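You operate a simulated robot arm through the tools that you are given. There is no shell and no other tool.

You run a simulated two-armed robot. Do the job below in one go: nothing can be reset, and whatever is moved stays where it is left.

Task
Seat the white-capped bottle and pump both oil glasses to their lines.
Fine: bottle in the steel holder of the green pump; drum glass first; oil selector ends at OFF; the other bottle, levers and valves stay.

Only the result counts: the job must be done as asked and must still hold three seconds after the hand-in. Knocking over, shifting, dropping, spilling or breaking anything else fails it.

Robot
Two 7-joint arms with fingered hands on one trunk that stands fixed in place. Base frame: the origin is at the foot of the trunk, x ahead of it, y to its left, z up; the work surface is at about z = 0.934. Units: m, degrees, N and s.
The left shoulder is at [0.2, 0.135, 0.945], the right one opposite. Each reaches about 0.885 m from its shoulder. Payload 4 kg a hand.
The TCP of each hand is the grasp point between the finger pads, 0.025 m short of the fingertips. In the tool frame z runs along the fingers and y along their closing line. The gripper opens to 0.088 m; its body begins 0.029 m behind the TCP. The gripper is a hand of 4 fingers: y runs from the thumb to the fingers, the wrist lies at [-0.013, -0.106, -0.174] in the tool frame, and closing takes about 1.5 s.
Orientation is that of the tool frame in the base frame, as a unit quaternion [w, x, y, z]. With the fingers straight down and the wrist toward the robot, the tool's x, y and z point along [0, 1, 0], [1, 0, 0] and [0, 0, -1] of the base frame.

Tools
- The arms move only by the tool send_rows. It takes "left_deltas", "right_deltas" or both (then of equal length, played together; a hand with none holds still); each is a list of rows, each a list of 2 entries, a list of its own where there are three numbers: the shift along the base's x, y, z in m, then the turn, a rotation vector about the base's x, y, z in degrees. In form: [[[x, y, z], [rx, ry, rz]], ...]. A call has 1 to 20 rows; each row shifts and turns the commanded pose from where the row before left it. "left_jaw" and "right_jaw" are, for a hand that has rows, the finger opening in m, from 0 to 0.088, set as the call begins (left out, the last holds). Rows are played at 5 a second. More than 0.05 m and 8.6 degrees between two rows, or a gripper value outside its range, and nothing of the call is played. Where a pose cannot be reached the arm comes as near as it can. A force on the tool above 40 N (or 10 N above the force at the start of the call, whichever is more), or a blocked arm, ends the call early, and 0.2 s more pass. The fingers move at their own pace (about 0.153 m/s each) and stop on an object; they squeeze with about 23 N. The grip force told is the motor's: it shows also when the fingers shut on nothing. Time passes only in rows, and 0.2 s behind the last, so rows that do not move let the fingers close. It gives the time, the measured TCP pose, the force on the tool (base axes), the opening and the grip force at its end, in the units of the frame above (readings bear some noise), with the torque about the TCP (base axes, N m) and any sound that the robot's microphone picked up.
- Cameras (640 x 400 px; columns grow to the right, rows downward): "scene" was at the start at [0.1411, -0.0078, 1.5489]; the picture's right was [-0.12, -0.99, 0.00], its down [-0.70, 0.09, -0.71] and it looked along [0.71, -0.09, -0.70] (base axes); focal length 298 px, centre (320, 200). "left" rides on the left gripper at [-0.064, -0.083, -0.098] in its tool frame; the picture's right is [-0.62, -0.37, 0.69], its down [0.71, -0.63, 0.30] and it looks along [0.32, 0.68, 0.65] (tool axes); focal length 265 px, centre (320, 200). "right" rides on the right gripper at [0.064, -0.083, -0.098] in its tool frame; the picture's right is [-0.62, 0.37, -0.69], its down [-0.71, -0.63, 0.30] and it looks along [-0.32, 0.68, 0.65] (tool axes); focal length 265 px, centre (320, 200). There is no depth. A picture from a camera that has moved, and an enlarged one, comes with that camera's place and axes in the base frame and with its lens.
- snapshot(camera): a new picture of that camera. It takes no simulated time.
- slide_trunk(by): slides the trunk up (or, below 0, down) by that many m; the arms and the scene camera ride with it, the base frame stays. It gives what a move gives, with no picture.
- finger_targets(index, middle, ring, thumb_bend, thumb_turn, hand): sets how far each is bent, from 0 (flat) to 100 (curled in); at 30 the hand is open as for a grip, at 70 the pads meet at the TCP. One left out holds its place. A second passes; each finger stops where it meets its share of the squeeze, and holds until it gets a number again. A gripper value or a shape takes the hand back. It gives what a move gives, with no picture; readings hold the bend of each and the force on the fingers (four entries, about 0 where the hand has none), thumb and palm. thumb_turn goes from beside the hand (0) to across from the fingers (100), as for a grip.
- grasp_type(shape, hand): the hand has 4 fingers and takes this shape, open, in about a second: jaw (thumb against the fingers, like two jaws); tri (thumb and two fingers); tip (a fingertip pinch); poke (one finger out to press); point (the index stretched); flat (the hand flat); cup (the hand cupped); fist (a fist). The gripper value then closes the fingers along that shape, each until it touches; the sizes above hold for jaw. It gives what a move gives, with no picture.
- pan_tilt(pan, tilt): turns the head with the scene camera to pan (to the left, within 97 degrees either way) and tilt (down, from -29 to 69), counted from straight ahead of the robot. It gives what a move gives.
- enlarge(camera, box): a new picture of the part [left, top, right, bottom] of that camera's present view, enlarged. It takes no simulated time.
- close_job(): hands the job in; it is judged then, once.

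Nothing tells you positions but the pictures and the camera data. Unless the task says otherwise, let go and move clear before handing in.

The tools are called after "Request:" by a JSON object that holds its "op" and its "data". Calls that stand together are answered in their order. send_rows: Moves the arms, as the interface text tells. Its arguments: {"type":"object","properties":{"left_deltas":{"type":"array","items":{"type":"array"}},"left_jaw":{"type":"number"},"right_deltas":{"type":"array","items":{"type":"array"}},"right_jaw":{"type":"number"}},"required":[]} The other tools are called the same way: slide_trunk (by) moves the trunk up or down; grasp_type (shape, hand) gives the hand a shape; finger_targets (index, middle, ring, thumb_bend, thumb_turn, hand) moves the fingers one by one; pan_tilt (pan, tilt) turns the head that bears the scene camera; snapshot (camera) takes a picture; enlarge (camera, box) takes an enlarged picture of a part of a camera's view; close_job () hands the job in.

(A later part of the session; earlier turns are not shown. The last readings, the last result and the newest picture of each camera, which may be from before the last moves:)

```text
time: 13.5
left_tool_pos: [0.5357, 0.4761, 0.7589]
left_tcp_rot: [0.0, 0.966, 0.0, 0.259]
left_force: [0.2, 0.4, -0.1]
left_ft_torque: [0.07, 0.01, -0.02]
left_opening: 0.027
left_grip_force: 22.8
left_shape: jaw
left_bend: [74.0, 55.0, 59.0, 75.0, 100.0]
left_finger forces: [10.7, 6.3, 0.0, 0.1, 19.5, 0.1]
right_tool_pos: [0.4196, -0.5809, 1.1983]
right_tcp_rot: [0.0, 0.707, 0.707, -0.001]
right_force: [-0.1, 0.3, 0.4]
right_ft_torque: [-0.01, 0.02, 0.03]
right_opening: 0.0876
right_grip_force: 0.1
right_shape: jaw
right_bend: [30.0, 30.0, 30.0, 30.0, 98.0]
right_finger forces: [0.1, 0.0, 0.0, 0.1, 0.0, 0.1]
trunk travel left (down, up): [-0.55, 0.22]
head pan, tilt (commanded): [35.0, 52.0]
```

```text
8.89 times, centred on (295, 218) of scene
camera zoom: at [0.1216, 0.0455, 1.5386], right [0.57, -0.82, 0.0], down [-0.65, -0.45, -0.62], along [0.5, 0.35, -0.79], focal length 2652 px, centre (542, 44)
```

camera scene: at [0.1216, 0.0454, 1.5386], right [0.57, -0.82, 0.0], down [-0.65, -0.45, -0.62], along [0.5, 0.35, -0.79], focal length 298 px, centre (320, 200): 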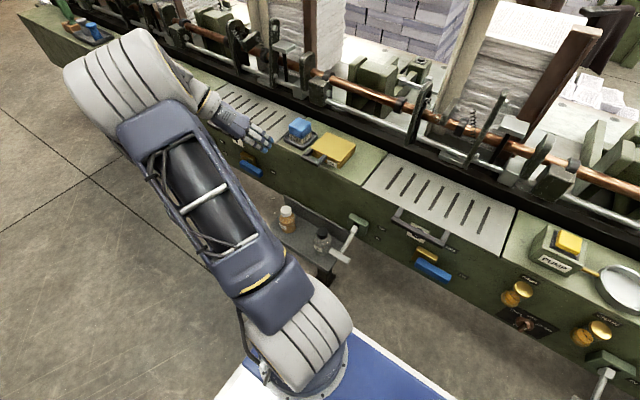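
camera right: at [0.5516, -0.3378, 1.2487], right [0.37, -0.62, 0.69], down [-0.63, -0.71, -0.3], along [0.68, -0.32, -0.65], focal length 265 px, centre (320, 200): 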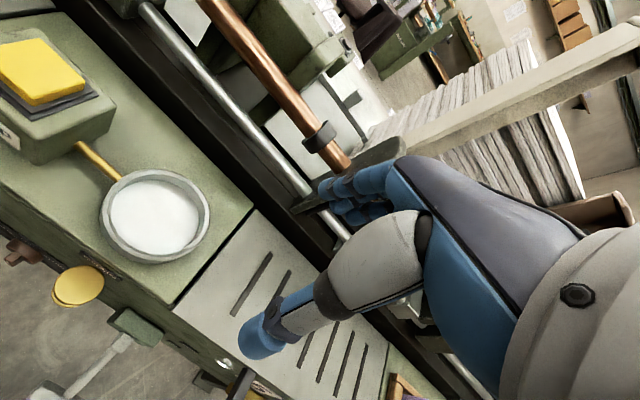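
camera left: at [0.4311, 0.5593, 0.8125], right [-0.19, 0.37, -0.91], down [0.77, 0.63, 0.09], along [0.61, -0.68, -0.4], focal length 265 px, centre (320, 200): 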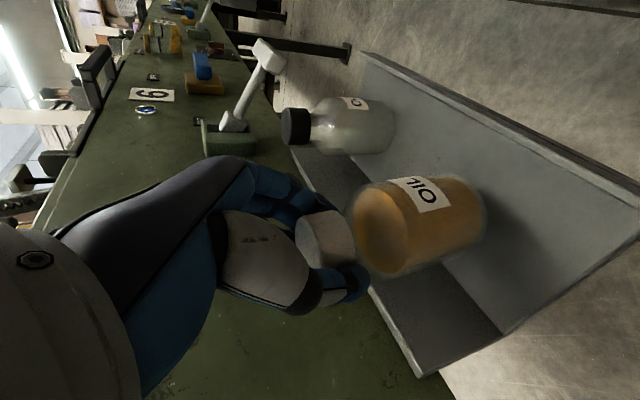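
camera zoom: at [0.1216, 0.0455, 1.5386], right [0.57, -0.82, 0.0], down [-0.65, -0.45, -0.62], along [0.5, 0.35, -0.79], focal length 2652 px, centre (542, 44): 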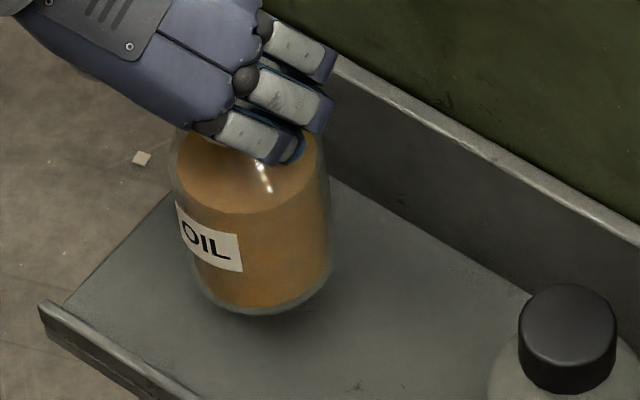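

The bottle axis sits about 5 mm ahead and 6 mm right of the TCP, base about 0.106 below it, upright. I lift it straight up, slightly back from the machine face.

Request:
{"op": "send_rows", "data": {"left_deltas": [[[-0.002, 0, 0.01], [0, 0, 0]], [[-0.005, 0, 0.02], [0, 0, 0]], [[-0.006, 0, 0.03], [0, 0, 0]], [[-0.006, 0, 0.035], [0, 0, 0]], [[-0.006, 0, 0.035], [0, 0, 0]], [[-0.006, 0, 0.035], [0, 0, 0]], [[-0.006, 0, 0.035], [0, 0, 0]], [[-0.004, 0, 0.035], [0, 0, 0]], [[-0.004, 0, 0.035], [0, 0, 0]], [[0, 0, 0.035], [0, 0, 0]], [[0, 0, 0.035], [0, 0, 0]], [[0, 0, 0.03], [0, 0, 0]], [[0, 0, 0.02], [0, 0, 0]], [[0, 0, 0.01], [0, 0, 0]], [[0, 0, 0], [0, 0, 0]]]}}

Request:
{"op": "snapshot", "data": {"camera": "left"}}

Request:
{"op": "snapshot", "data": {"camera": "scene"}}

```text
time: 16.7
left_tool_pos: [0.4906, 0.4774, 1.1569]
left_tcp_rot: [0.0, 0.966, 0.0, 0.259]
left_force: [-0.2, -1.1, -1.0]
left_ft_torque: [0.0, 0.03, 0.02]
left_opening: 0.0272
left_grip_force: 23.2
left_shape: jaw
left_bend: [74.0, 55.0, 59.0, 75.0, 100.0]
left_finger forces: [12.0, 6.4, 0.0, 0.0, 19.3, 0.0]
right_tool_pos: [0.4186, -0.5795, 1.1973]
right_tcp_rot: [-0.001, 0.707, 0.707, 0.0]
right_force: [-0.6, 0.5, 0.2]
right_ft_torque: [0.02, -0.03, 0.01]
right_opening: 0.0875
right_grip_force: 0.1
right_shape: jaw
right_bend: [30.0, 30.0, 30.0, 30.0, 98.0]
right_finger forces: [0.2, 0.1, 0.0, 0.0, 0.0, 0.0]
trunk travel left (down, up): [-0.55, 0.22]
head pan, tilt (commanded): [35.0, 52.0]
```

```text
taken
camera left: at [0.3856, 0.5607, 1.21], right [-0.19, 0.37, -0.91], down [0.77, 0.63, 0.09], along [0.61, -0.68, -0.4], focal length 265 px, centre (320, 200)
```

left: 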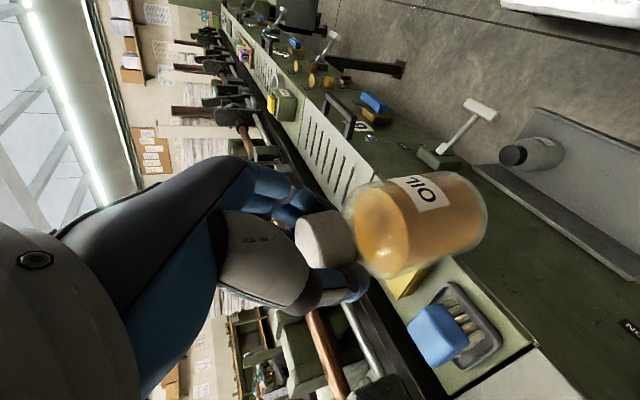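

```text
taken
camera scene: at [0.1215, 0.0455, 1.5386], right [0.57, -0.82, 0.0], down [-0.65, -0.45, -0.62], along [0.5, 0.35, -0.79], focal length 298 px, centre (320, 200)
```

scene: 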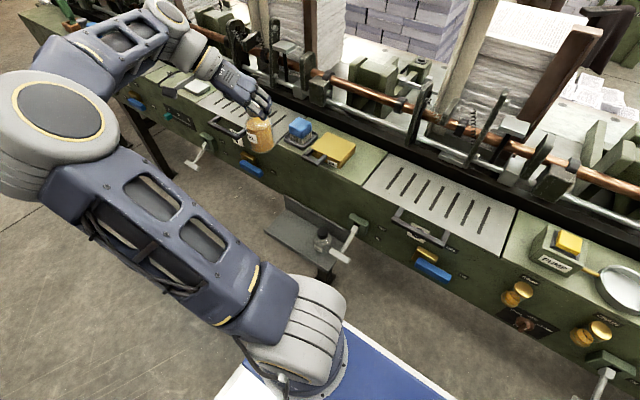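

The bottle is clear of the shelf and everything else is in place. I now carry it rightward above the machine top, in stages.

Request:
{"op": "send_rows", "data": {"left_deltas": [[[0.003, -0.015, 0], [0, 0, 0]], [[0.005, -0.03, 0], [0, 0, 0]], [[0.006, -0.04, 0], [0, 0, 0]], [[0.006, -0.042, 0], [0, 0, 0]], [[0.006, -0.042, 0], [0, 0, 0]], [[0.006, -0.042, 0], [0, 0, 0]], [[0.006, -0.042, 0], [0, 0, 0]], [[0.006, -0.042, 0], [0, 0, 0]], [[0.006, -0.042, 0], [0, 0, 0]], [[0.006, -0.04, 0], [0, 0, 0]], [[0.004, -0.03, 0], [0, 0, 0]], [[0.003, -0.015, 0], [0, 0, 0]], [[0, 0, 0], [0, 0, 0]]]}}

Request:
{"op": "pan_tilt", "data": {"pan": 0, "tilt": 48}}

Request:
{"op": "snapshot", "data": {"camera": "scene"}}

Request:
{"op": "snapshot", "data": {"camera": "left"}}

```text
time: 19.5
left_tool_pos: [0.5508, 0.0551, 1.1584]
left_tcp_rot: [0.0, 0.966, 0.0, 0.258]
left_force: [0.0, -1.1, -0.4]
left_ft_torque: [-0.04, 0.02, 0.01]
left_opening: 0.0269
left_grip_force: 22.9
left_shape: jaw
left_bend: [74.0, 55.0, 59.0, 75.0, 100.0]
left_finger forces: [13.4, 6.6, 0.0, 0.0, 19.4, 0.1]
right_tool_pos: [0.4187, -0.5808, 1.1978]
right_tcp_rot: [0.0, 0.707, 0.707, 0.0]
right_force: [-0.9, -0.9, 0.2]
right_ft_torque: [0.02, 0.0, 0.02]
right_opening: 0.0874
right_grip_force: 0.1
right_shape: jaw
right_bend: [30.0, 30.0, 30.0, 30.0, 98.0]
right_finger forces: [0.1, 0.1, 0.0, 0.1, 0.1, 0.1]
trunk travel left (down, up): [-0.55, 0.22]
head pan, tilt (commanded): [35.0, 52.0]
```

```text
time: 20.5
left_tool_pos: [0.552, 0.0542, 1.16]
left_tcp_rot: [-0.001, 0.966, 0.0, 0.259]
left_force: [0.9, -0.2, -0.2]
left_ft_torque: [0.0, -0.01, 0.04]
left_opening: 0.0267
left_grip_force: 23.5
left_shape: jaw
left_bend: [74.0, 55.0, 59.0, 75.0, 100.0]
left_finger forces: [13.4, 6.6, 0.1, 0.0, 19.3, 0.0]
right_tool_pos: [0.4186, -0.5808, 1.1973]
right_tcp_rot: [0.0, 0.707, 0.707, 0.0]
right_force: [0.4, 0.3, 1.0]
right_ft_torque: [0.0, 0.02, 0.02]
right_opening: 0.0873
right_grip_force: 0.0
right_shape: jaw
right_bend: [30.0, 30.0, 30.0, 30.0, 98.0]
right_finger forces: [0.0, 0.0, 0.0, 0.0, 0.0, 0.0]
trunk travel left (down, up): [-0.55, 0.22]
head pan, tilt (commanded): [0.0, 48.0]
```

```text
taken
camera scene: at [0.1388, 0.0024, 1.544], right [0.0, -1.0, 0.0], down [-0.74, 0.0, -0.67], along [0.67, 0.0, -0.74], focal length 298 px, centre (320, 200)
```

scene: 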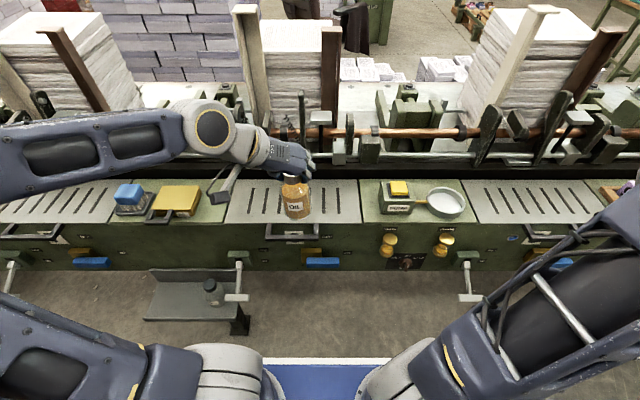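

```text
taken
camera left: at [0.4462, 0.1376, 1.2118], right [-0.19, 0.37, -0.91], down [0.77, 0.63, 0.09], along [0.61, -0.68, -0.4], focal length 265 px, centre (320, 200)
```

left: 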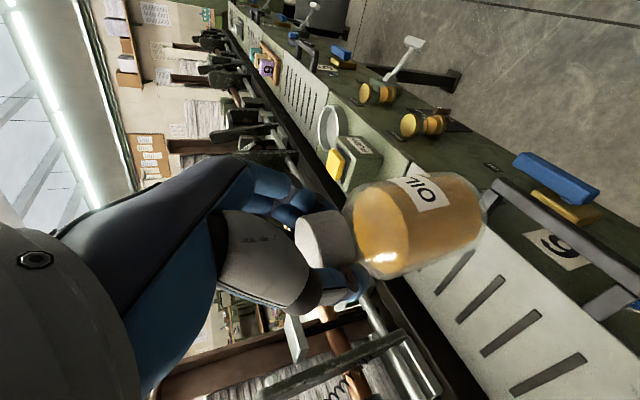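

The carry goes well and the bottle hangs upright. I continue to just short of the holder and check alignment there.

Request:
{"op": "send_rows", "data": {"left_deltas": [[[0.003, -0.015, 0], [0, 0, 0]], [[0.007, -0.03, 0], [0, 0, 0]], [[0.01, -0.04, 0], [0, 0, 0]], [[0.01, -0.042, 0], [0, 0, 0]], [[0.01, -0.042, 0], [0, 0, 0]], [[0.01, -0.04, 0], [0, 0, 0]], [[0.01, -0.04, 0], [0, 0, 0]], [[0.005, -0.03, 0], [0, 0, 0]], [[0.003, -0.015, 0], [0, 0, 0]], [[0, 0, 0], [0, 0, 0]]]}}

Request:
{"op": "snapshot", "data": {"camera": "scene"}}

Request:
{"op": "snapshot", "data": {"camera": "left"}}

Request:
{"op": "snapshot", "data": {"camera": "right"}}

```text
time: 22.7
left_tool_pos: [0.6231, -0.2379, 1.1566]
left_tcp_rot: [0.001, 0.966, 0.0, 0.259]
left_force: [0.0, -0.1, -0.7]
left_ft_torque: [0.0, -0.02, -0.03]
left_opening: 0.027
left_grip_force: 23.0
left_shape: jaw
left_bend: [74.0, 55.0, 59.0, 75.0, 100.0]
left_finger forces: [14.0, 6.9, 0.0, 0.0, 19.2, 0.0]
right_tool_pos: [0.4193, -0.5801, 1.1991]
right_tcp_rot: [0.0, 0.707, 0.707, 0.001]
right_force: [-0.7, 0.1, -0.3]
right_ft_torque: [-0.01, 0.0, 0.0]
right_opening: 0.0876
right_grip_force: 0.1
right_shape: jaw
right_bend: [30.0, 30.0, 30.0, 30.0, 98.0]
right_finger forces: [0.1, 0.0, 0.1, 0.0, 0.0, 0.1]
trunk travel left (down, up): [-0.55, 0.22]
head pan, tilt (commanded): [0.0, 48.0]
```

```text
taken
camera scene: at [0.1388, 0.0024, 1.544], right [0.0, -1.0, 0.0], down [-0.74, 0.0, -0.67], along [0.67, 0.0, -0.74], focal length 298 px, centre (320, 200)
```

scene: 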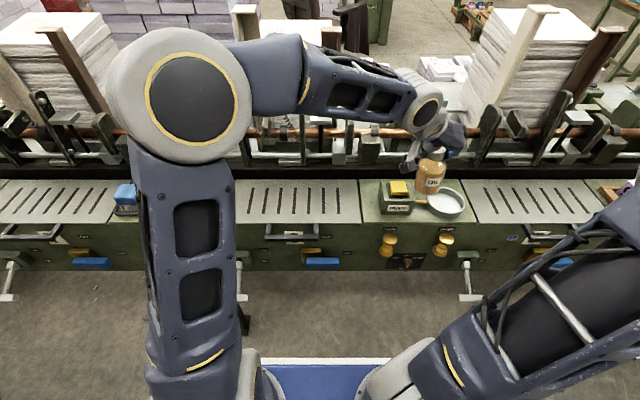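

```text
taken
camera left: at [0.5173, -0.1558, 1.2099], right [-0.19, 0.37, -0.91], down [0.77, 0.63, 0.09], along [0.61, -0.68, -0.4], focal length 265 px, centre (320, 200)
```

left: 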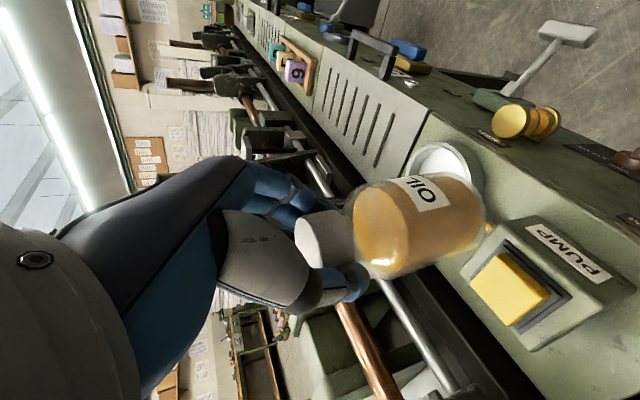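

```text
taken
camera right: at [0.3366, -0.5168, 1.2956], right [0.37, -0.62, 0.69], down [-0.63, -0.71, -0.3], along [0.68, -0.32, -0.65], focal length 265 px, centre (320, 200)
```

right: 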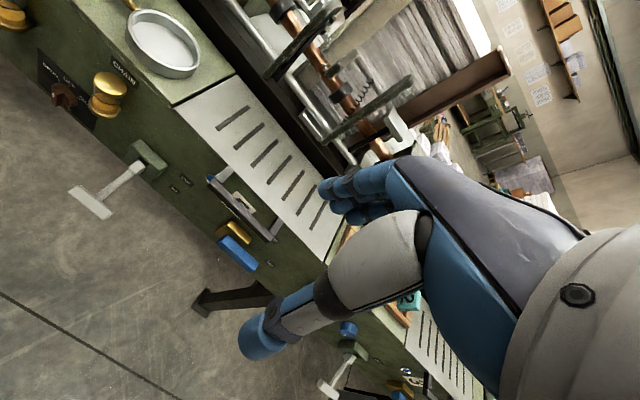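

The bottle is just left of and above the holder. I turn the right hand a little so its camera watches the holder, and measure the rim again from there.

Request:
{"op": "enlarge", "data": {"camera": "right", "box": [104, 0, 232, 80]}}

Request:
{"op": "send_rows", "data": {"right_deltas": [[[0, 0, 0], [0, 0, 8]], [[0, 0, 0], [0, 0, 8]], [[0, 0, 0], [0, 0, 8]], [[0, 0, 0], [0, 0, 8]], [[0, 0, 0], [0, 0, 0]]]}}

Request:
{"op": "snapshot", "data": {"camera": "right"}}

Request:
{"op": "enlarge", "data": {"camera": "scene", "box": [370, 140, 498, 220]}}

```text
5.00 times, centred on (168, 40) of right
camera zoom: at [0.3366, -0.5168, 1.2956], right [0.37, -0.62, 0.69], down [-0.63, -0.71, -0.3], along [0.68, -0.32, -0.65], focal length 1327 px, centre (1080, 1000)
```

zoom: 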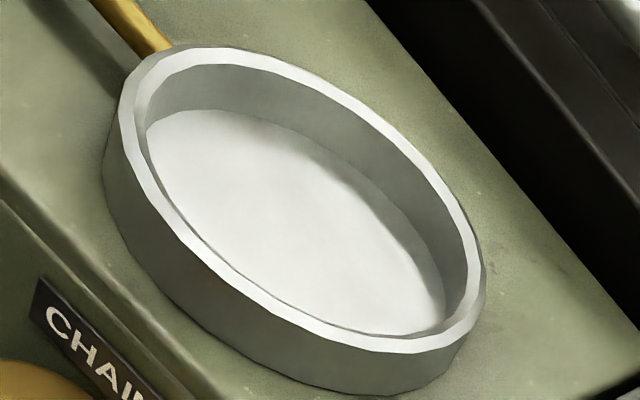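

```text
time: 23.9
left_tool_pos: [0.6227, -0.2386, 1.1571]
left_tcp_rot: [0.0, 0.966, 0.0, 0.258]
left_force: [-0.4, 0.0, -0.4]
left_ft_torque: [0.01, -0.01, -0.01]
left_opening: 0.0268
left_grip_force: 23.3
left_shape: jaw
left_bend: [74.0, 55.0, 59.0, 75.0, 100.0]
left_finger forces: [14.1, 6.8, 0.0, 0.0, 19.3, 0.0]
right_tool_pos: [0.4166, -0.5799, 1.1967]
right_tcp_rot: [0.0, 0.484, 0.875, 0.0]
right_force: [-0.1, 0.2, -0.9]
right_ft_torque: [0.01, -0.05, 0.01]
right_opening: 0.0874
right_grip_force: 0.0
right_shape: jaw
right_bend: [30.0, 30.0, 30.0, 30.0, 98.0]
right_finger forces: [0.0, 0.0, 0.1, 0.0, 0.0, 0.0]
trunk travel left (down, up): [-0.55, 0.22]
head pan, tilt (commanded): [0.0, 48.0]
```

```text
taken
camera right: at [0.3137, -0.5708, 1.2942], right [0.64, -0.33, 0.69], down [-0.15, -0.94, -0.3], along [0.75, 0.09, -0.65], focal length 265 px, centre (320, 200)
```

right: 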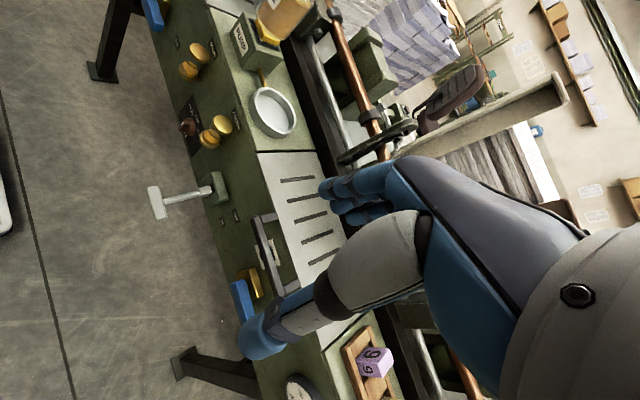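

```text
5.00 times, centred on (434, 180) of scene
camera zoom: at [0.1388, 0.0024, 1.544], right [0.0, -1.0, 0.0], down [-0.74, 0.0, -0.67], along [0.67, 0.0, -0.74], focal length 1492 px, centre (-250, 300)
```

zoom: 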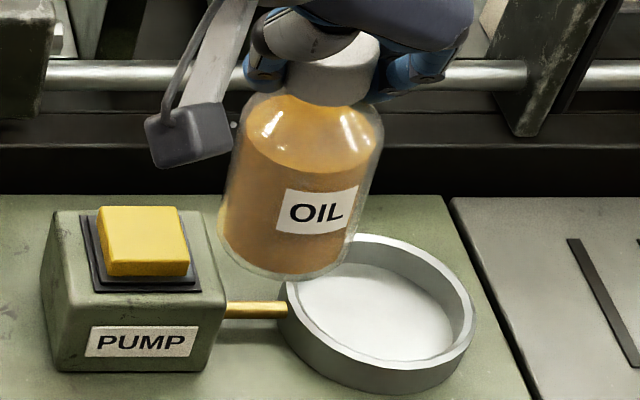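

The rim centre re-measures at (0.666, -0.333), and the bottle base lies about (0.005, -0.008) from the TCP. I move directly above the holder and check before lowering.

Request:
{"op": "send_rows", "data": {"left_deltas": [[[0.008, -0.018, 0], [0, 0, 0]], [[0.011, -0.026, 0], [0, 0, 0]], [[0.011, -0.026, 0], [0, 0, 0]], [[0.008, -0.018, 0], [0, 0, 0]], [[0, 0, 0], [0, 0, 0]]]}}

Request:
{"op": "enlarge", "data": {"camera": "scene", "box": [370, 140, 498, 220]}}

Request:
{"op": "enlarge", "data": {"camera": "right", "box": [220, 20, 340, 150]}}

```text
time: 25.1
left_tool_pos: [0.6596, -0.3285, 1.1598]
left_tcp_rot: [0.0, 0.966, -0.001, 0.258]
left_force: [0.7, 0.1, -0.2]
left_ft_torque: [0.03, 0.0, 0.02]
left_opening: 0.0268
left_grip_force: 23.4
left_shape: jaw
left_bend: [74.0, 55.0, 59.0, 75.0, 100.0]
left_finger forces: [14.1, 6.8, 0.1, 0.0, 19.2, 0.0]
right_tool_pos: [0.4169, -0.58, 1.1959]
right_tcp_rot: [0.0, 0.485, 0.875, -0.001]
right_force: [-0.1, -1.0, -0.7]
right_ft_torque: [0.0, 0.04, -0.05]
right_opening: 0.0877
right_grip_force: 0.2
right_shape: jaw
right_bend: [30.0, 30.0, 30.0, 30.0, 98.0]
right_finger forces: [0.1, 0.0, 0.0, 0.0, 0.0, 0.0]
trunk travel left (down, up): [-0.55, 0.22]
head pan, tilt (commanded): [0.0, 48.0]
```

```text
5.00 times, centred on (434, 180) of scene
camera zoom: at [0.1388, 0.0024, 1.544], right [0.0, -1.0, 0.0], down [-0.74, 0.0, -0.67], along [0.67, 0.0, -0.74], focal length 1492 px, centre (-250, 300)
```

zoom: 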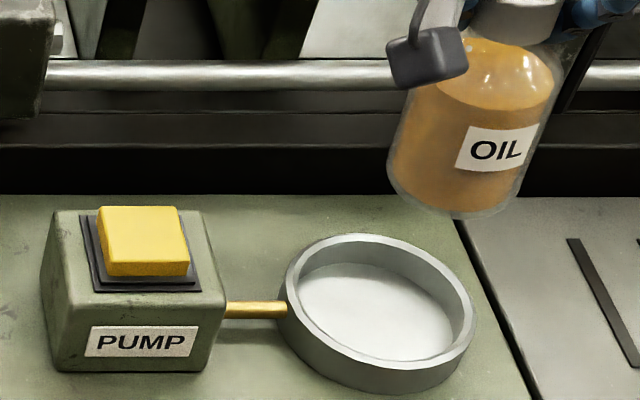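

```text
3.08 times, centred on (280, 85) of right
camera zoom: at [0.3138, -0.5707, 1.2941], right [0.64, -0.33, 0.69], down [-0.16, -0.94, -0.3], along [0.75, 0.09, -0.65], focal length 817 px, centre (443, 554)
```

zoom: 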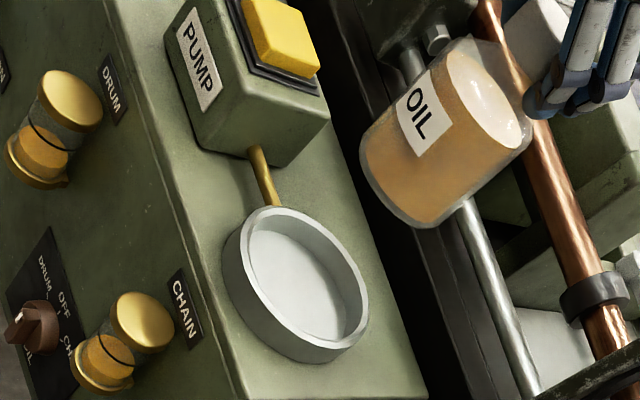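

Bottle and holder nearly line up; a shift of about (+3, +2.5) mm is wanted. I lower it to just above the rim and look again.

Request:
{"op": "send_rows", "data": {"left_deltas": [[[0.003, 0.0025, -0.015], [0, 0, 0]], [[0, 0, -0.025], [0, 0, 0]], [[0, 0, -0.025], [0, 0, 0]], [[0, 0, -0.012], [0, 0, 0]], [[0, 0, 0], [0, 0, 0]]]}}

Request:
{"op": "enlarge", "data": {"camera": "scene", "box": [370, 140, 498, 220]}}

Request:
{"op": "enlarge", "data": {"camera": "right", "box": [220, 20, 340, 150]}}

Request:
{"op": "snapshot", "data": {"camera": "left"}}

```text
time: 26.3
left_tool_pos: [0.6625, -0.3259, 1.0801]
left_tcp_rot: [0.001, 0.966, -0.001, 0.259]
left_force: [-0.2, -0.5, -0.6]
left_ft_torque: [0.01, 0.02, 0.0]
left_opening: 0.0265
left_grip_force: 23.2
left_shape: jaw
left_bend: [74.0, 55.0, 59.0, 75.0, 100.0]
left_finger forces: [14.3, 7.0, 0.1, 0.1, 19.1, 0.0]
right_tool_pos: [0.4181, -0.5801, 1.197]
right_tcp_rot: [0.001, 0.484, 0.875, 0.0]
right_force: [0.3, -0.2, 0.5]
right_ft_torque: [-0.04, 0.06, 0.02]
right_opening: 0.0875
right_grip_force: 0.0
right_shape: jaw
right_bend: [30.0, 30.0, 30.0, 30.0, 98.0]
right_finger forces: [0.0, 0.0, 0.0, 0.0, 0.0, 0.0]
trunk travel left (down, up): [-0.55, 0.22]
head pan, tilt (commanded): [0.0, 48.0]
```

```text
5.00 times, centred on (434, 180) of scene
camera zoom: at [0.1388, 0.0023, 1.544], right [0.0, -1.0, 0.0], down [-0.74, 0.0, -0.67], along [0.67, 0.0, -0.74], focal length 1492 px, centre (-250, 300)
```

zoom: 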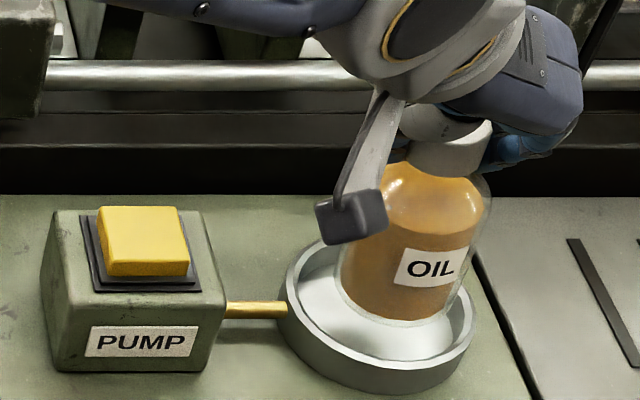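

```text
3.08 times, centred on (280, 85) of right
camera zoom: at [0.3138, -0.5707, 1.2941], right [0.64, -0.33, 0.69], down [-0.16, -0.94, -0.3], along [0.75, 0.09, -0.65], focal length 817 px, centre (443, 554)
```

zoom: 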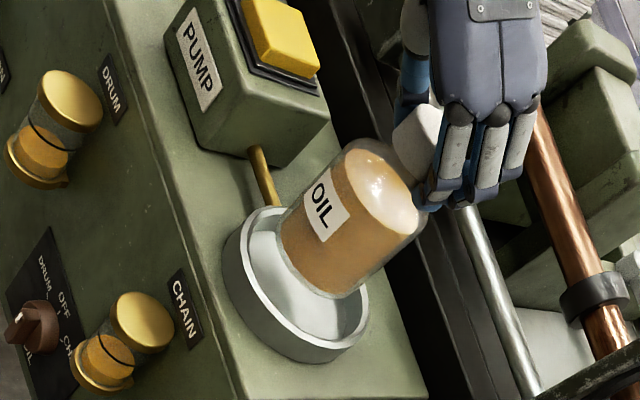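

```text
taken
camera left: at [0.5566, -0.243, 1.1328], right [-0.19, 0.37, -0.91], down [0.77, 0.63, 0.09], along [0.61, -0.68, -0.4], focal length 265 px, centre (320, 200)
```

left: 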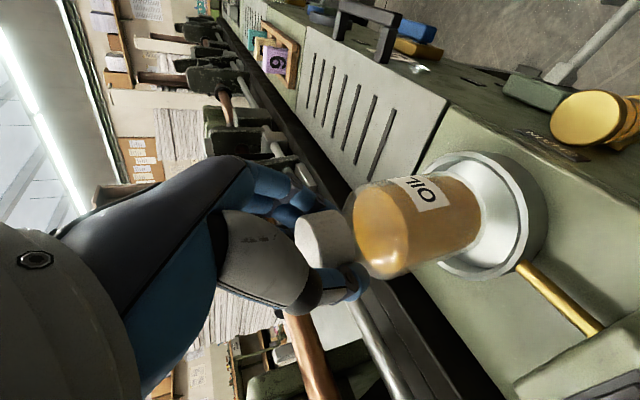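

The bottle base is just above the rim. I zoom closer in all three views to judge the centring.

Request:
{"op": "enlarge", "data": {"camera": "scene", "box": [420, 175, 472, 222]}}

Request:
{"op": "enlarge", "data": {"camera": "right", "box": [244, 60, 308, 144]}}

Request:
{"op": "enlarge", "data": {"camera": "left", "box": [340, 140, 560, 290]}}

```text
8.51 times, centred on (446, 198) of scene
camera zoom: at [0.1388, 0.0023, 1.544], right [0.0, -1.0, 0.0], down [-0.74, 0.0, -0.67], along [0.67, 0.0, -0.74], focal length 2539 px, centre (-752, 213)
```

zoom: 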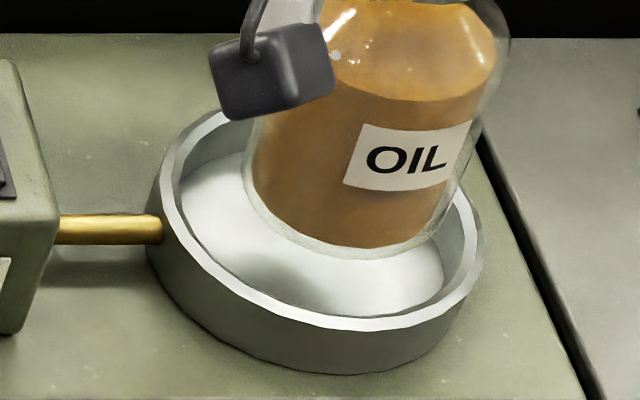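

```text
4.76 times, centred on (276, 102) of right
camera zoom: at [0.3138, -0.5707, 1.2941], right [0.64, -0.33, 0.69], down [-0.16, -0.94, -0.3], along [0.75, 0.09, -0.65], focal length 1264 px, centre (530, 667)
```

zoom: 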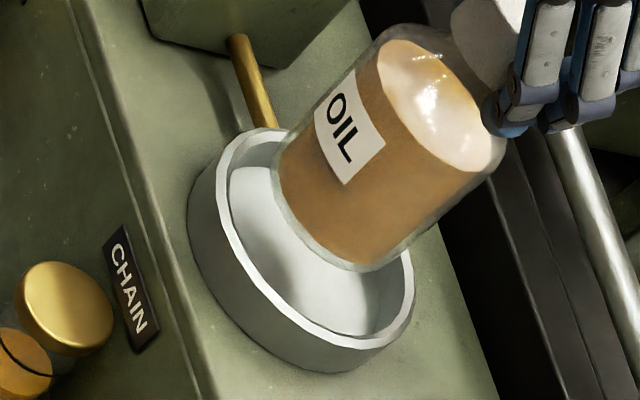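

```text
2.67 times, centred on (450, 215) of left
camera zoom: at [0.5566, -0.243, 1.1328], right [-0.19, 0.37, -0.91], down [0.77, 0.63, 0.09], along [0.61, -0.68, -0.4], focal length 708 px, centre (-27, 160)
```

zoom: 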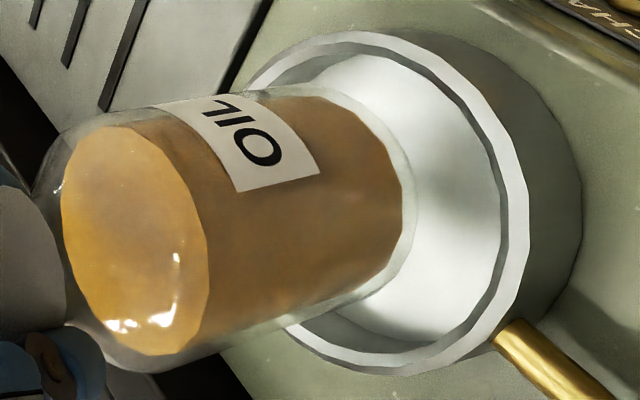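

Side by side, the bottle wants about 3–4 mm more to the left; clearance is ample. I shift it and lower gently into the holder, watching the force.

Request:
{"op": "send_rows", "data": {"left_deltas": [[[0.0, 0.0035, 0], [0, 0, 0]], [[0, 0, -0.008], [0, 0, 0]], [[0, 0, -0.008], [0, 0, 0]], [[0, 0, -0.004], [0, 0, 0]], [[0, 0, 0], [0, 0, 0]]]}}

Request:
{"op": "enlarge", "data": {"camera": "scene", "box": [420, 175, 472, 222]}}

Request:
{"op": "enlarge", "data": {"camera": "right", "box": [244, 60, 308, 144]}}

Request:
{"op": "enlarge", "data": {"camera": "left", "box": [340, 140, 560, 290]}}

```text
time: 27.5
left_tool_pos: [0.6615, -0.3229, 1.0593]
left_tcp_rot: [0.0, 0.966, 0.0, 0.259]
left_force: [0.0, 0.0, -1.5]
left_ft_torque: [-0.01, 0.0, 0.0]
left_opening: 0.0267
left_grip_force: 23.2
left_shape: jaw
left_bend: [74.0, 55.0, 59.0, 75.0, 100.0]
left_finger forces: [14.5, 6.9, 0.1, 0.0, 19.0, 0.1]
right_tool_pos: [0.4172, -0.5795, 1.1959]
right_tcp_rot: [0.0, 0.485, 0.875, 0.0]
right_force: [0.7, -0.5, 0.1]
right_ft_torque: [0.01, -0.01, -0.01]
right_opening: 0.0874
right_grip_force: 0.1
right_shape: jaw
right_bend: [30.0, 30.0, 30.0, 30.0, 98.0]
right_finger forces: [0.0, 0.0, 0.0, 0.0, 0.0, 0.0]
trunk travel left (down, up): [-0.55, 0.22]
head pan, tilt (commanded): [0.0, 48.0]
```

```text
8.51 times, centred on (446, 198) of scene
camera zoom: at [0.1388, 0.0023, 1.544], right [0.0, -1.0, 0.0], down [-0.74, 0.0, -0.67], along [0.67, 0.0, -0.74], focal length 2539 px, centre (-752, 213)
```

zoom: 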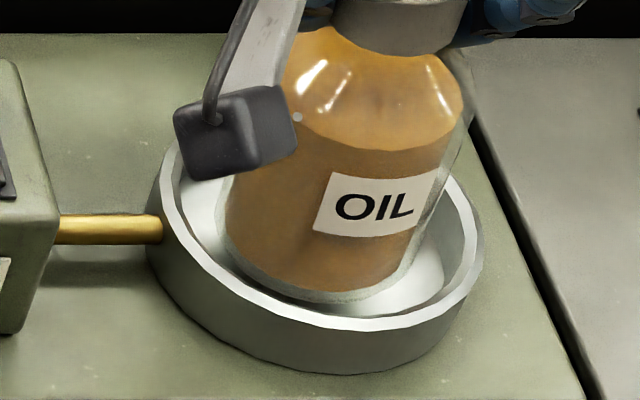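

```text
4.76 times, centred on (276, 102) of right
camera zoom: at [0.3138, -0.5707, 1.2941], right [0.64, -0.33, 0.69], down [-0.16, -0.94, -0.3], along [0.75, 0.09, -0.65], focal length 1264 px, centre (530, 667)
```

zoom: 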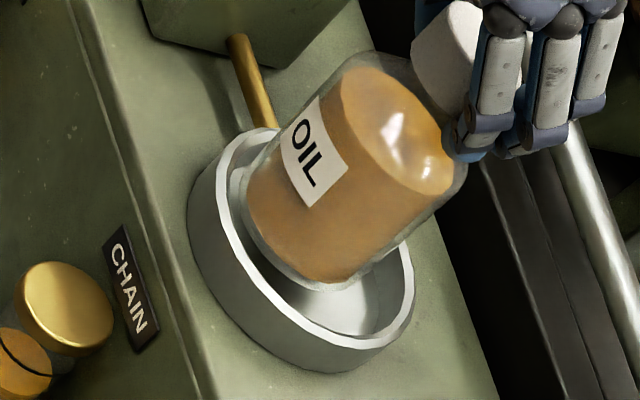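

```text
2.67 times, centred on (450, 215) of left
camera zoom: at [0.5564, -0.2402, 1.1131], right [-0.19, 0.37, -0.91], down [0.77, 0.63, 0.09], along [0.61, -0.68, -0.4], focal length 708 px, centre (-27, 160)
```

zoom: 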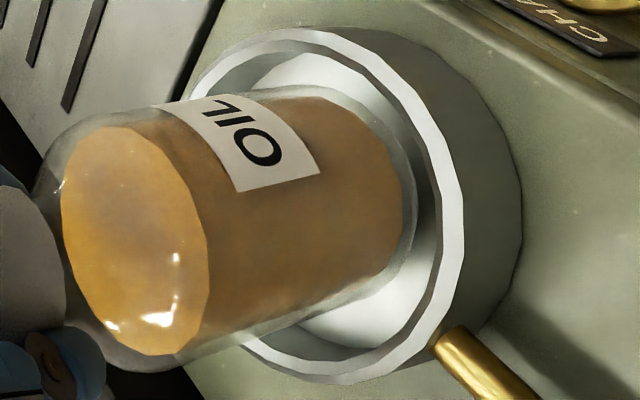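

Laterally it is centred now; the views together suggest about 4 mm further ahead. I correct that and lower in small steps until the base touches.

Request:
{"op": "send_rows", "data": {"left_deltas": [[[0.004, -0.001, 0], [0, 0, 0]], [[0, 0, -0.004], [0, 0, 0]], [[0, 0, -0.003], [0, 0, 0]], [[0, 0, 0], [0, 0, 0]]]}}

Request:
{"op": "enlarge", "data": {"camera": "scene", "box": [420, 175, 472, 222]}}

Request:
{"op": "enlarge", "data": {"camera": "right", "box": [244, 60, 308, 144]}}

Request:
{"op": "enlarge", "data": {"camera": "left", "box": [340, 140, 560, 290]}}

```text
time: 28.5
left_tool_pos: [0.6668, -0.3215, 1.0528]
left_tcp_rot: [0.0, 0.966, 0.0, 0.259]
left_force: [-0.1, 0.1, -0.6]
left_ft_torque: [0.0, 0.02, -0.04]
left_opening: 0.0266
left_grip_force: 23.5
left_shape: jaw
left_bend: [74.0, 55.0, 59.0, 75.0, 100.0]
left_finger forces: [14.5, 6.9, 0.1, 0.0, 19.2, 0.0]
right_tool_pos: [0.4183, -0.5808, 1.196]
right_tcp_rot: [0.0, 0.485, 0.874, 0.0]
right_force: [-0.4, 0.3, 0.0]
right_ft_torque: [-0.04, -0.01, 0.0]
right_opening: 0.0874
right_grip_force: 0.2
right_shape: jaw
right_bend: [30.0, 30.0, 30.0, 30.0, 98.0]
right_finger forces: [0.1, 0.1, 0.0, 0.0, 0.1, 0.0]
trunk travel left (down, up): [-0.55, 0.22]
head pan, tilt (commanded): [0.0, 48.0]
```

```text
8.51 times, centred on (446, 198) of scene
camera zoom: at [0.1388, 0.0023, 1.544], right [0.0, -1.0, 0.0], down [-0.74, 0.0, -0.67], along [0.67, 0.0, -0.74], focal length 2539 px, centre (-752, 213)
```

zoom: 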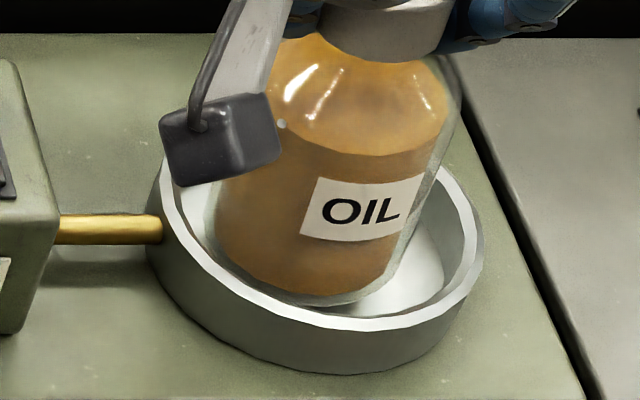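

```text
4.76 times, centred on (276, 102) of right
camera zoom: at [0.3138, -0.5707, 1.2941], right [0.64, -0.33, 0.69], down [-0.16, -0.94, -0.3], along [0.75, 0.09, -0.65], focal length 1264 px, centre (530, 667)
```

zoom: 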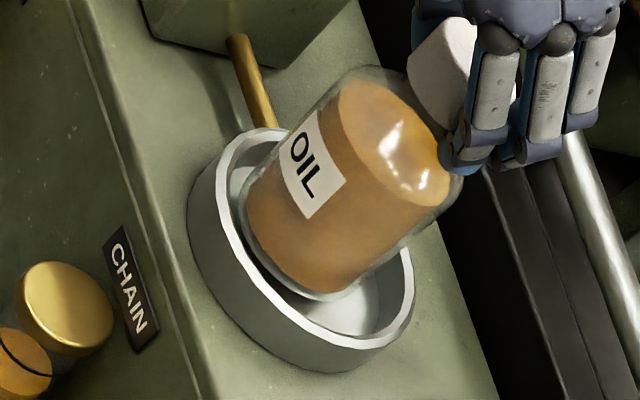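

```text
2.67 times, centred on (450, 215) of left
camera zoom: at [0.5611, -0.24, 1.1059], right [-0.19, 0.37, -0.91], down [0.77, 0.63, 0.09], along [0.61, -0.68, -0.4], focal length 708 px, centre (-27, 160)
```

zoom: 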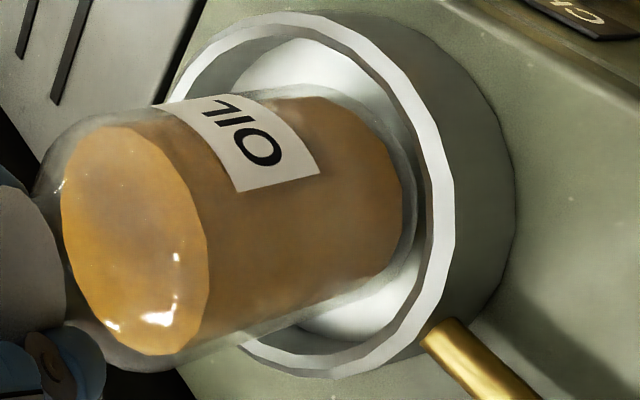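

The bottle is well inside the ring with clearance all round. I lower it in fine steps to find the floor contact.

Request:
{"op": "send_rows", "data": {"left_deltas": [[[0, 0, -0.002], [0, 0, 0]], [[0, 0, -0.002], [0, 0, 0]], [[0, 0, 0], [0, 0, 0]]]}}

Request:
{"op": "enlarge", "data": {"camera": "right", "box": [244, 60, 308, 144]}}

Request:
{"op": "enlarge", "data": {"camera": "scene", "box": [420, 175, 472, 222]}}

```text
time: 29.3
left_tool_pos: [0.6672, -0.3234, 1.0497]
left_tcp_rot: [-0.001, 0.966, 0.0, 0.259]
left_force: [-0.6, -0.2, -0.6]
left_ft_torque: [0.0, 0.0, 0.02]
left_opening: 0.0267
left_grip_force: 23.0
left_shape: jaw
left_bend: [74.0, 55.0, 59.0, 75.0, 100.0]
left_finger forces: [14.5, 6.9, 0.0, 0.1, 19.0, 0.0]
right_tool_pos: [0.4178, -0.5815, 1.197]
right_tcp_rot: [-0.001, 0.485, 0.875, 0.0]
right_force: [-0.7, -0.5, 0.2]
right_ft_torque: [0.0, 0.0, 0.01]
right_opening: 0.0875
right_grip_force: 0.2
right_shape: jaw
right_bend: [30.0, 30.0, 30.0, 30.0, 98.0]
right_finger forces: [0.1, 0.1, 0.0, 0.1, 0.0, 0.0]
trunk travel left (down, up): [-0.55, 0.22]
head pan, tilt (commanded): [0.0, 48.0]
```

```text
4.76 times, centred on (276, 102) of right
camera zoom: at [0.3138, -0.5707, 1.2941], right [0.64, -0.33, 0.69], down [-0.16, -0.94, -0.3], along [0.75, 0.09, -0.65], focal length 1264 px, centre (530, 667)
```

zoom: 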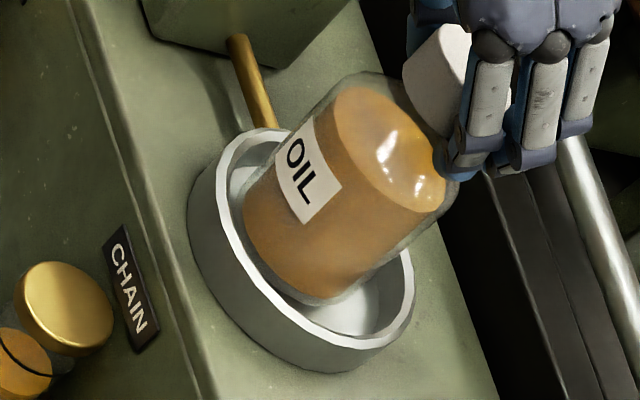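

```text
8.51 times, centred on (446, 198) of scene
camera zoom: at [0.1389, 0.0023, 1.544], right [0.0, -1.0, 0.0], down [-0.74, 0.0, -0.67], along [0.67, 0.0, -0.74], focal length 2539 px, centre (-752, 213)
```

zoom: 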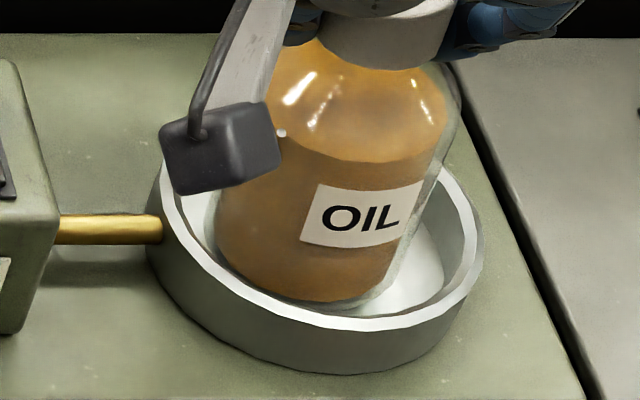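

No contact yet; I continue down in 2 mm steps.

Request:
{"op": "send_rows", "data": {"left_deltas": [[[0, 0, -0.002], [0, 0, 0]], [[0, 0, -0.001], [0, 0, 0]], [[0, 0, 0], [0, 0, 0]]]}}

Request:
{"op": "send_rows", "data": {"left_deltas": [[[0, 0, -0.0015], [0, 0, 0]], [[0, 0, -0.0015], [0, 0, 0]], [[0, 0, 0], [0, 0, 0]]]}}

Request:
{"op": "enlarge", "data": {"camera": "right", "box": [244, 60, 308, 144]}}

Request:
{"op": "enlarge", "data": {"camera": "scene", "box": [420, 175, 472, 222]}}

```text
time: 30.1
left_tool_pos: [0.6665, -0.3239, 1.047]
left_tcp_rot: [0.001, 0.966, 0.0, 0.259]
left_force: [-0.2, -1.7, 4.5]
left_ft_torque: [-0.08, -0.01, -0.03]
left_opening: 0.027
left_grip_force: 22.3
left_shape: jaw
left_bend: [74.0, 55.0, 59.0, 75.0, 100.0]
left_finger forces: [16.8, 7.8, 0.0, 0.1, 19.2, 0.0]
right_tool_pos: [0.4178, -0.5803, 1.1966]
right_tcp_rot: [0.0, 0.485, 0.874, 0.001]
right_force: [0.4, 0.2, 0.8]
right_ft_torque: [0.0, -0.02, 0.0]
right_opening: 0.0876
right_grip_force: 0.0
right_shape: jaw
right_bend: [30.0, 30.0, 30.0, 30.0, 98.0]
right_finger forces: [0.0, 0.0, 0.0, 0.0, 0.0, 0.0]
trunk travel left (down, up): [-0.55, 0.22]
head pan, tilt (commanded): [0.0, 48.0]
```

```text
time: 30.9
left_tool_pos: [0.6662, -0.3236, 1.0447]
left_tcp_rot: [0.0, 0.966, 0.001, 0.26]
left_force: [-2.9, -1.7, 11.0]
left_ft_torque: [-0.16, -0.08, -0.03]
left_opening: 0.0272
left_grip_force: 23.3
left_shape: jaw
left_bend: [74.0, 55.0, 59.0, 75.0, 100.0]
left_finger forces: [17.5, 7.9, 0.0, 0.1, 17.7, 0.0]
right_tool_pos: [0.4178, -0.58, 1.1968]
right_tcp_rot: [0.0, 0.485, 0.875, 0.0]
right_force: [-0.4, 0.0, -0.6]
right_ft_torque: [0.01, -0.01, 0.0]
right_opening: 0.0876
right_grip_force: 0.1
right_shape: jaw
right_bend: [30.0, 30.0, 30.0, 30.0, 98.0]
right_finger forces: [0.0, 0.0, 0.1, 0.1, 0.1, 0.0]
trunk travel left (down, up): [-0.55, 0.22]
head pan, tilt (commanded): [0.0, 48.0]
```

```text
4.76 times, centred on (276, 102) of right
camera zoom: at [0.3135, -0.5707, 1.2943], right [0.64, -0.33, 0.69], down [-0.16, -0.94, -0.3], along [0.75, 0.09, -0.65], focal length 1264 px, centre (530, 667)
```

zoom: 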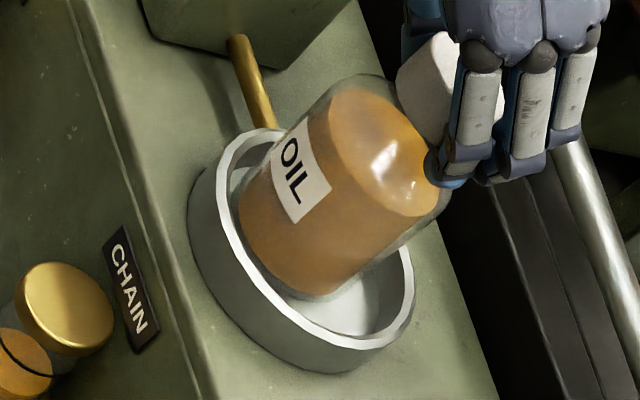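

```text
8.51 times, centred on (446, 198) of scene
camera zoom: at [0.1385, 0.0024, 1.5441], right [0.0, -1.0, 0.0], down [-0.74, 0.0, -0.67], along [0.67, 0.0, -0.74], focal length 2539 px, centre (-752, 213)
```

zoom: 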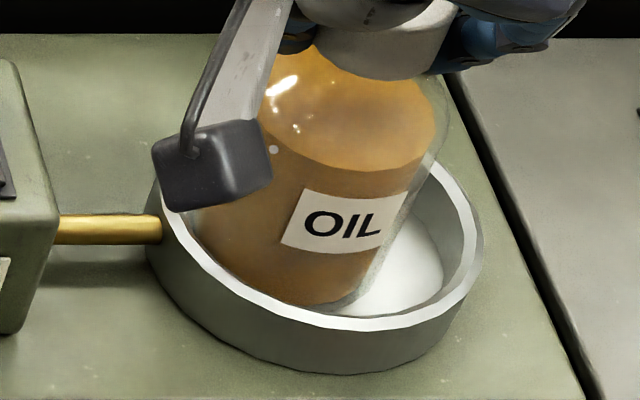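

The base has touched down (about 11 N up). I relieve the press slightly and then open the hand.

Request:
{"op": "send_rows", "data": {"left_deltas": [[[0, 0, 0.0015], [0, 0, 0]], [[0, 0, 0.0005], [0, 0, 0]], [[0, 0, 0], [0, 0, 0]]]}}

Request:
{"op": "enlarge", "data": {"camera": "scene", "box": [410, 140, 490, 222]}}

Request:
{"op": "enlarge", "data": {"camera": "left", "box": [280, 140, 560, 330]}}

```text
time: 31.7
left_tool_pos: [0.6667, -0.3229, 1.0466]
left_tcp_rot: [0.0, 0.966, 0.0, 0.258]
left_force: [0.0, 0.4, 2.3]
left_ft_torque: [0.05, -0.07, -0.02]
left_opening: 0.0271
left_grip_force: 22.8
left_shape: jaw
left_bend: [74.0, 55.0, 59.0, 75.0, 100.0]
left_finger forces: [14.8, 7.5, 0.0, 0.0, 20.1, 0.0]
right_tool_pos: [0.4173, -0.5808, 1.1963]
right_tcp_rot: [0.0, 0.485, 0.875, 0.0]
right_force: [-0.3, 0.4, 0.3]
right_ft_torque: [-0.02, 0.0, 0.02]
right_opening: 0.0876
right_grip_force: 0.1
right_shape: jaw
right_bend: [30.0, 30.0, 30.0, 30.0, 98.0]
right_finger forces: [0.0, 0.0, 0.1, 0.1, 0.1, 0.0]
trunk travel left (down, up): [-0.55, 0.22]
head pan, tilt (commanded): [0.0, 48.0]
```

```text
4.88 times, centred on (450, 181) of scene
camera zoom: at [0.1388, 0.0024, 1.5439], right [0.0, -1.0, 0.0], down [-0.74, 0.0, -0.67], along [0.67, 0.0, -0.74], focal length 1456 px, centre (-314, 293)
```

zoom: 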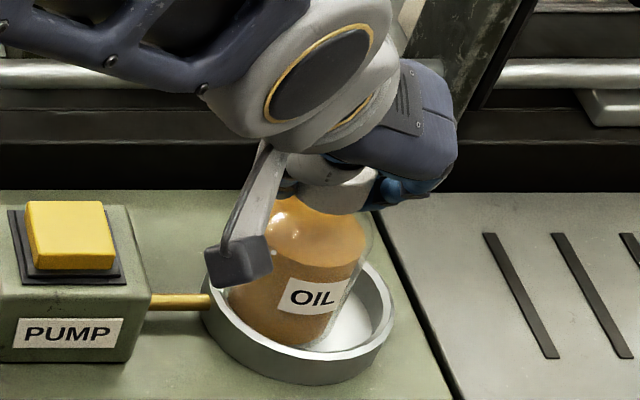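

```text
2.11 times, centred on (420, 235) of left
camera zoom: at [0.5614, -0.2401, 1.0989], right [-0.19, 0.37, -0.91], down [0.77, 0.63, 0.09], along [0.61, -0.68, -0.41], focal length 559 px, centre (110, 126)
```

zoom: 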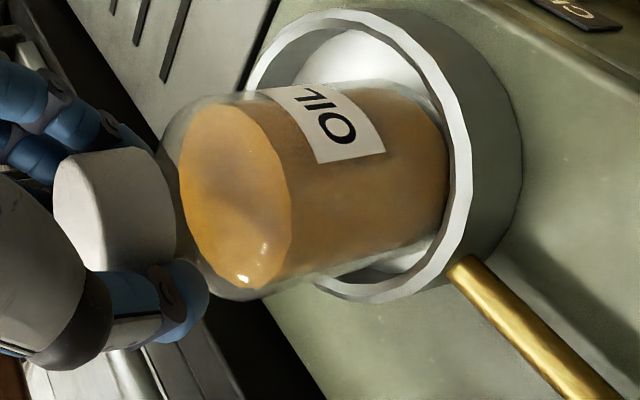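

The load is down to about 2 N. I open the fingers in steps so the bottle settles without a nudge.

Request:
{"op": "send_rows", "data": {"left_deltas": [[[0, 0, 0], [0, 0, 0]], [[0, 0, 0], [0, 0, 0]], [[0, 0, 0], [0, 0, 0]]], "left_jaw": 0.045}}

Request:
{"op": "send_rows", "data": {"left_deltas": [[[0, 0, 0], [0, 0, 0]], [[0, 0, 0], [0, 0, 0]], [[0, 0, 0], [0, 0, 0]], [[0, 0, 0], [0, 0, 0]]], "left_jaw": 0.088}}

Request:
{"op": "enlarge", "data": {"camera": "scene", "box": [410, 140, 490, 222]}}

Request:
{"op": "enlarge", "data": {"camera": "left", "box": [280, 140, 560, 330]}}

Request:
{"op": "enlarge", "data": {"camera": "right", "box": [220, 20, 340, 150]}}

```text
time: 32.5
left_tool_pos: [0.666, -0.3227, 1.0463]
left_tcp_rot: [-0.001, 0.966, 0.0, 0.259]
left_force: [0.4, 0.0, 0.2]
left_ft_torque: [-0.01, -0.01, -0.01]
left_opening: 0.0443
left_grip_force: 0.1
left_shape: jaw
left_bend: [74.0, 44.0, 41.0, 69.0, 100.0]
left_finger forces: [0.0, 0.0, 0.0, 0.0, 0.0, 0.0]
right_tool_pos: [0.4176, -0.5798, 1.1967]
right_tcp_rot: [0.0, 0.485, 0.875, 0.0]
right_force: [0.8, 1.0, -0.4]
right_ft_torque: [0.02, -0.01, 0.03]
right_opening: 0.0872
right_grip_force: 0.0
right_shape: jaw
right_bend: [30.0, 30.0, 30.0, 30.0, 98.0]
right_finger forces: [0.0, 0.0, 0.0, 0.0, 0.1, 0.0]
trunk travel left (down, up): [-0.55, 0.22]
head pan, tilt (commanded): [0.0, 48.0]
```

```text
time: 33.5
left_tool_pos: [0.6666, -0.3238, 1.0474]
left_tcp_rot: [0.0, 0.966, 0.0, 0.259]
left_force: [0.3, -0.6, 0.1]
left_ft_torque: [0.02, -0.01, -0.03]
left_opening: 0.0882
left_grip_force: 0.0
left_shape: jaw
left_bend: [30.0, 30.0, 30.0, 30.0, 98.0]
left_finger forces: [0.1, 0.0, 0.1, 0.1, 0.0, 0.0]
right_tool_pos: [0.4175, -0.5808, 1.1972]
right_tcp_rot: [0.001, 0.485, 0.875, 0.001]
right_force: [-0.3, 0.5, -0.1]
right_ft_torque: [-0.01, 0.01, -0.01]
right_opening: 0.0878
right_grip_force: 0.0
right_shape: jaw
right_bend: [30.0, 30.0, 30.0, 30.0, 98.0]
right_finger forces: [0.1, 0.0, 0.0, 0.1, 0.0, 0.0]
trunk travel left (down, up): [-0.55, 0.22]
head pan, tilt (commanded): [0.0, 48.0]
```

```text
4.88 times, centred on (450, 181) of scene
camera zoom: at [0.1388, 0.0023, 1.544], right [0.0, -1.0, 0.0], down [-0.74, 0.0, -0.67], along [0.67, 0.0, -0.74], focal length 1456 px, centre (-314, 293)
```

zoom: 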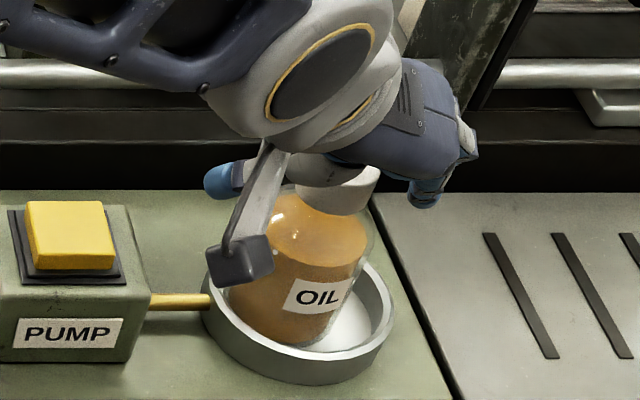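

```text
2.11 times, centred on (420, 235) of left
camera zoom: at [0.5613, -0.2406, 1.0994], right [-0.19, 0.37, -0.91], down [0.77, 0.63, 0.09], along [0.61, -0.68, -0.4], focal length 559 px, centre (110, 126)
```

zoom: 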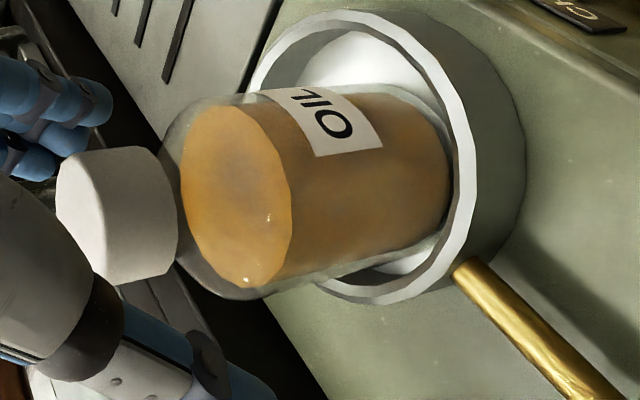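

```text
3.08 times, centred on (280, 85) of right
camera zoom: at [0.3138, -0.5707, 1.2941], right [0.64, -0.33, 0.69], down [-0.16, -0.94, -0.3], along [0.75, 0.09, -0.65], focal length 817 px, centre (443, 554)
```

zoom: 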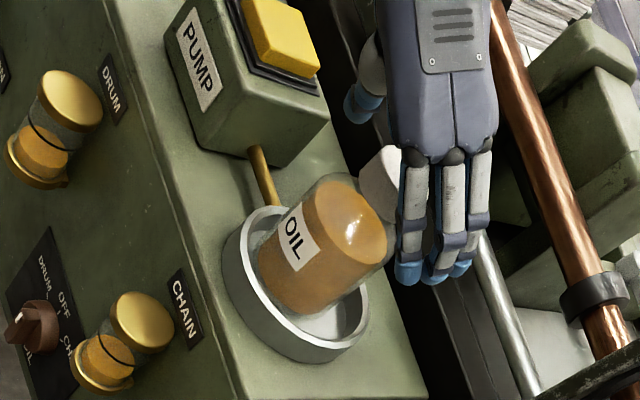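

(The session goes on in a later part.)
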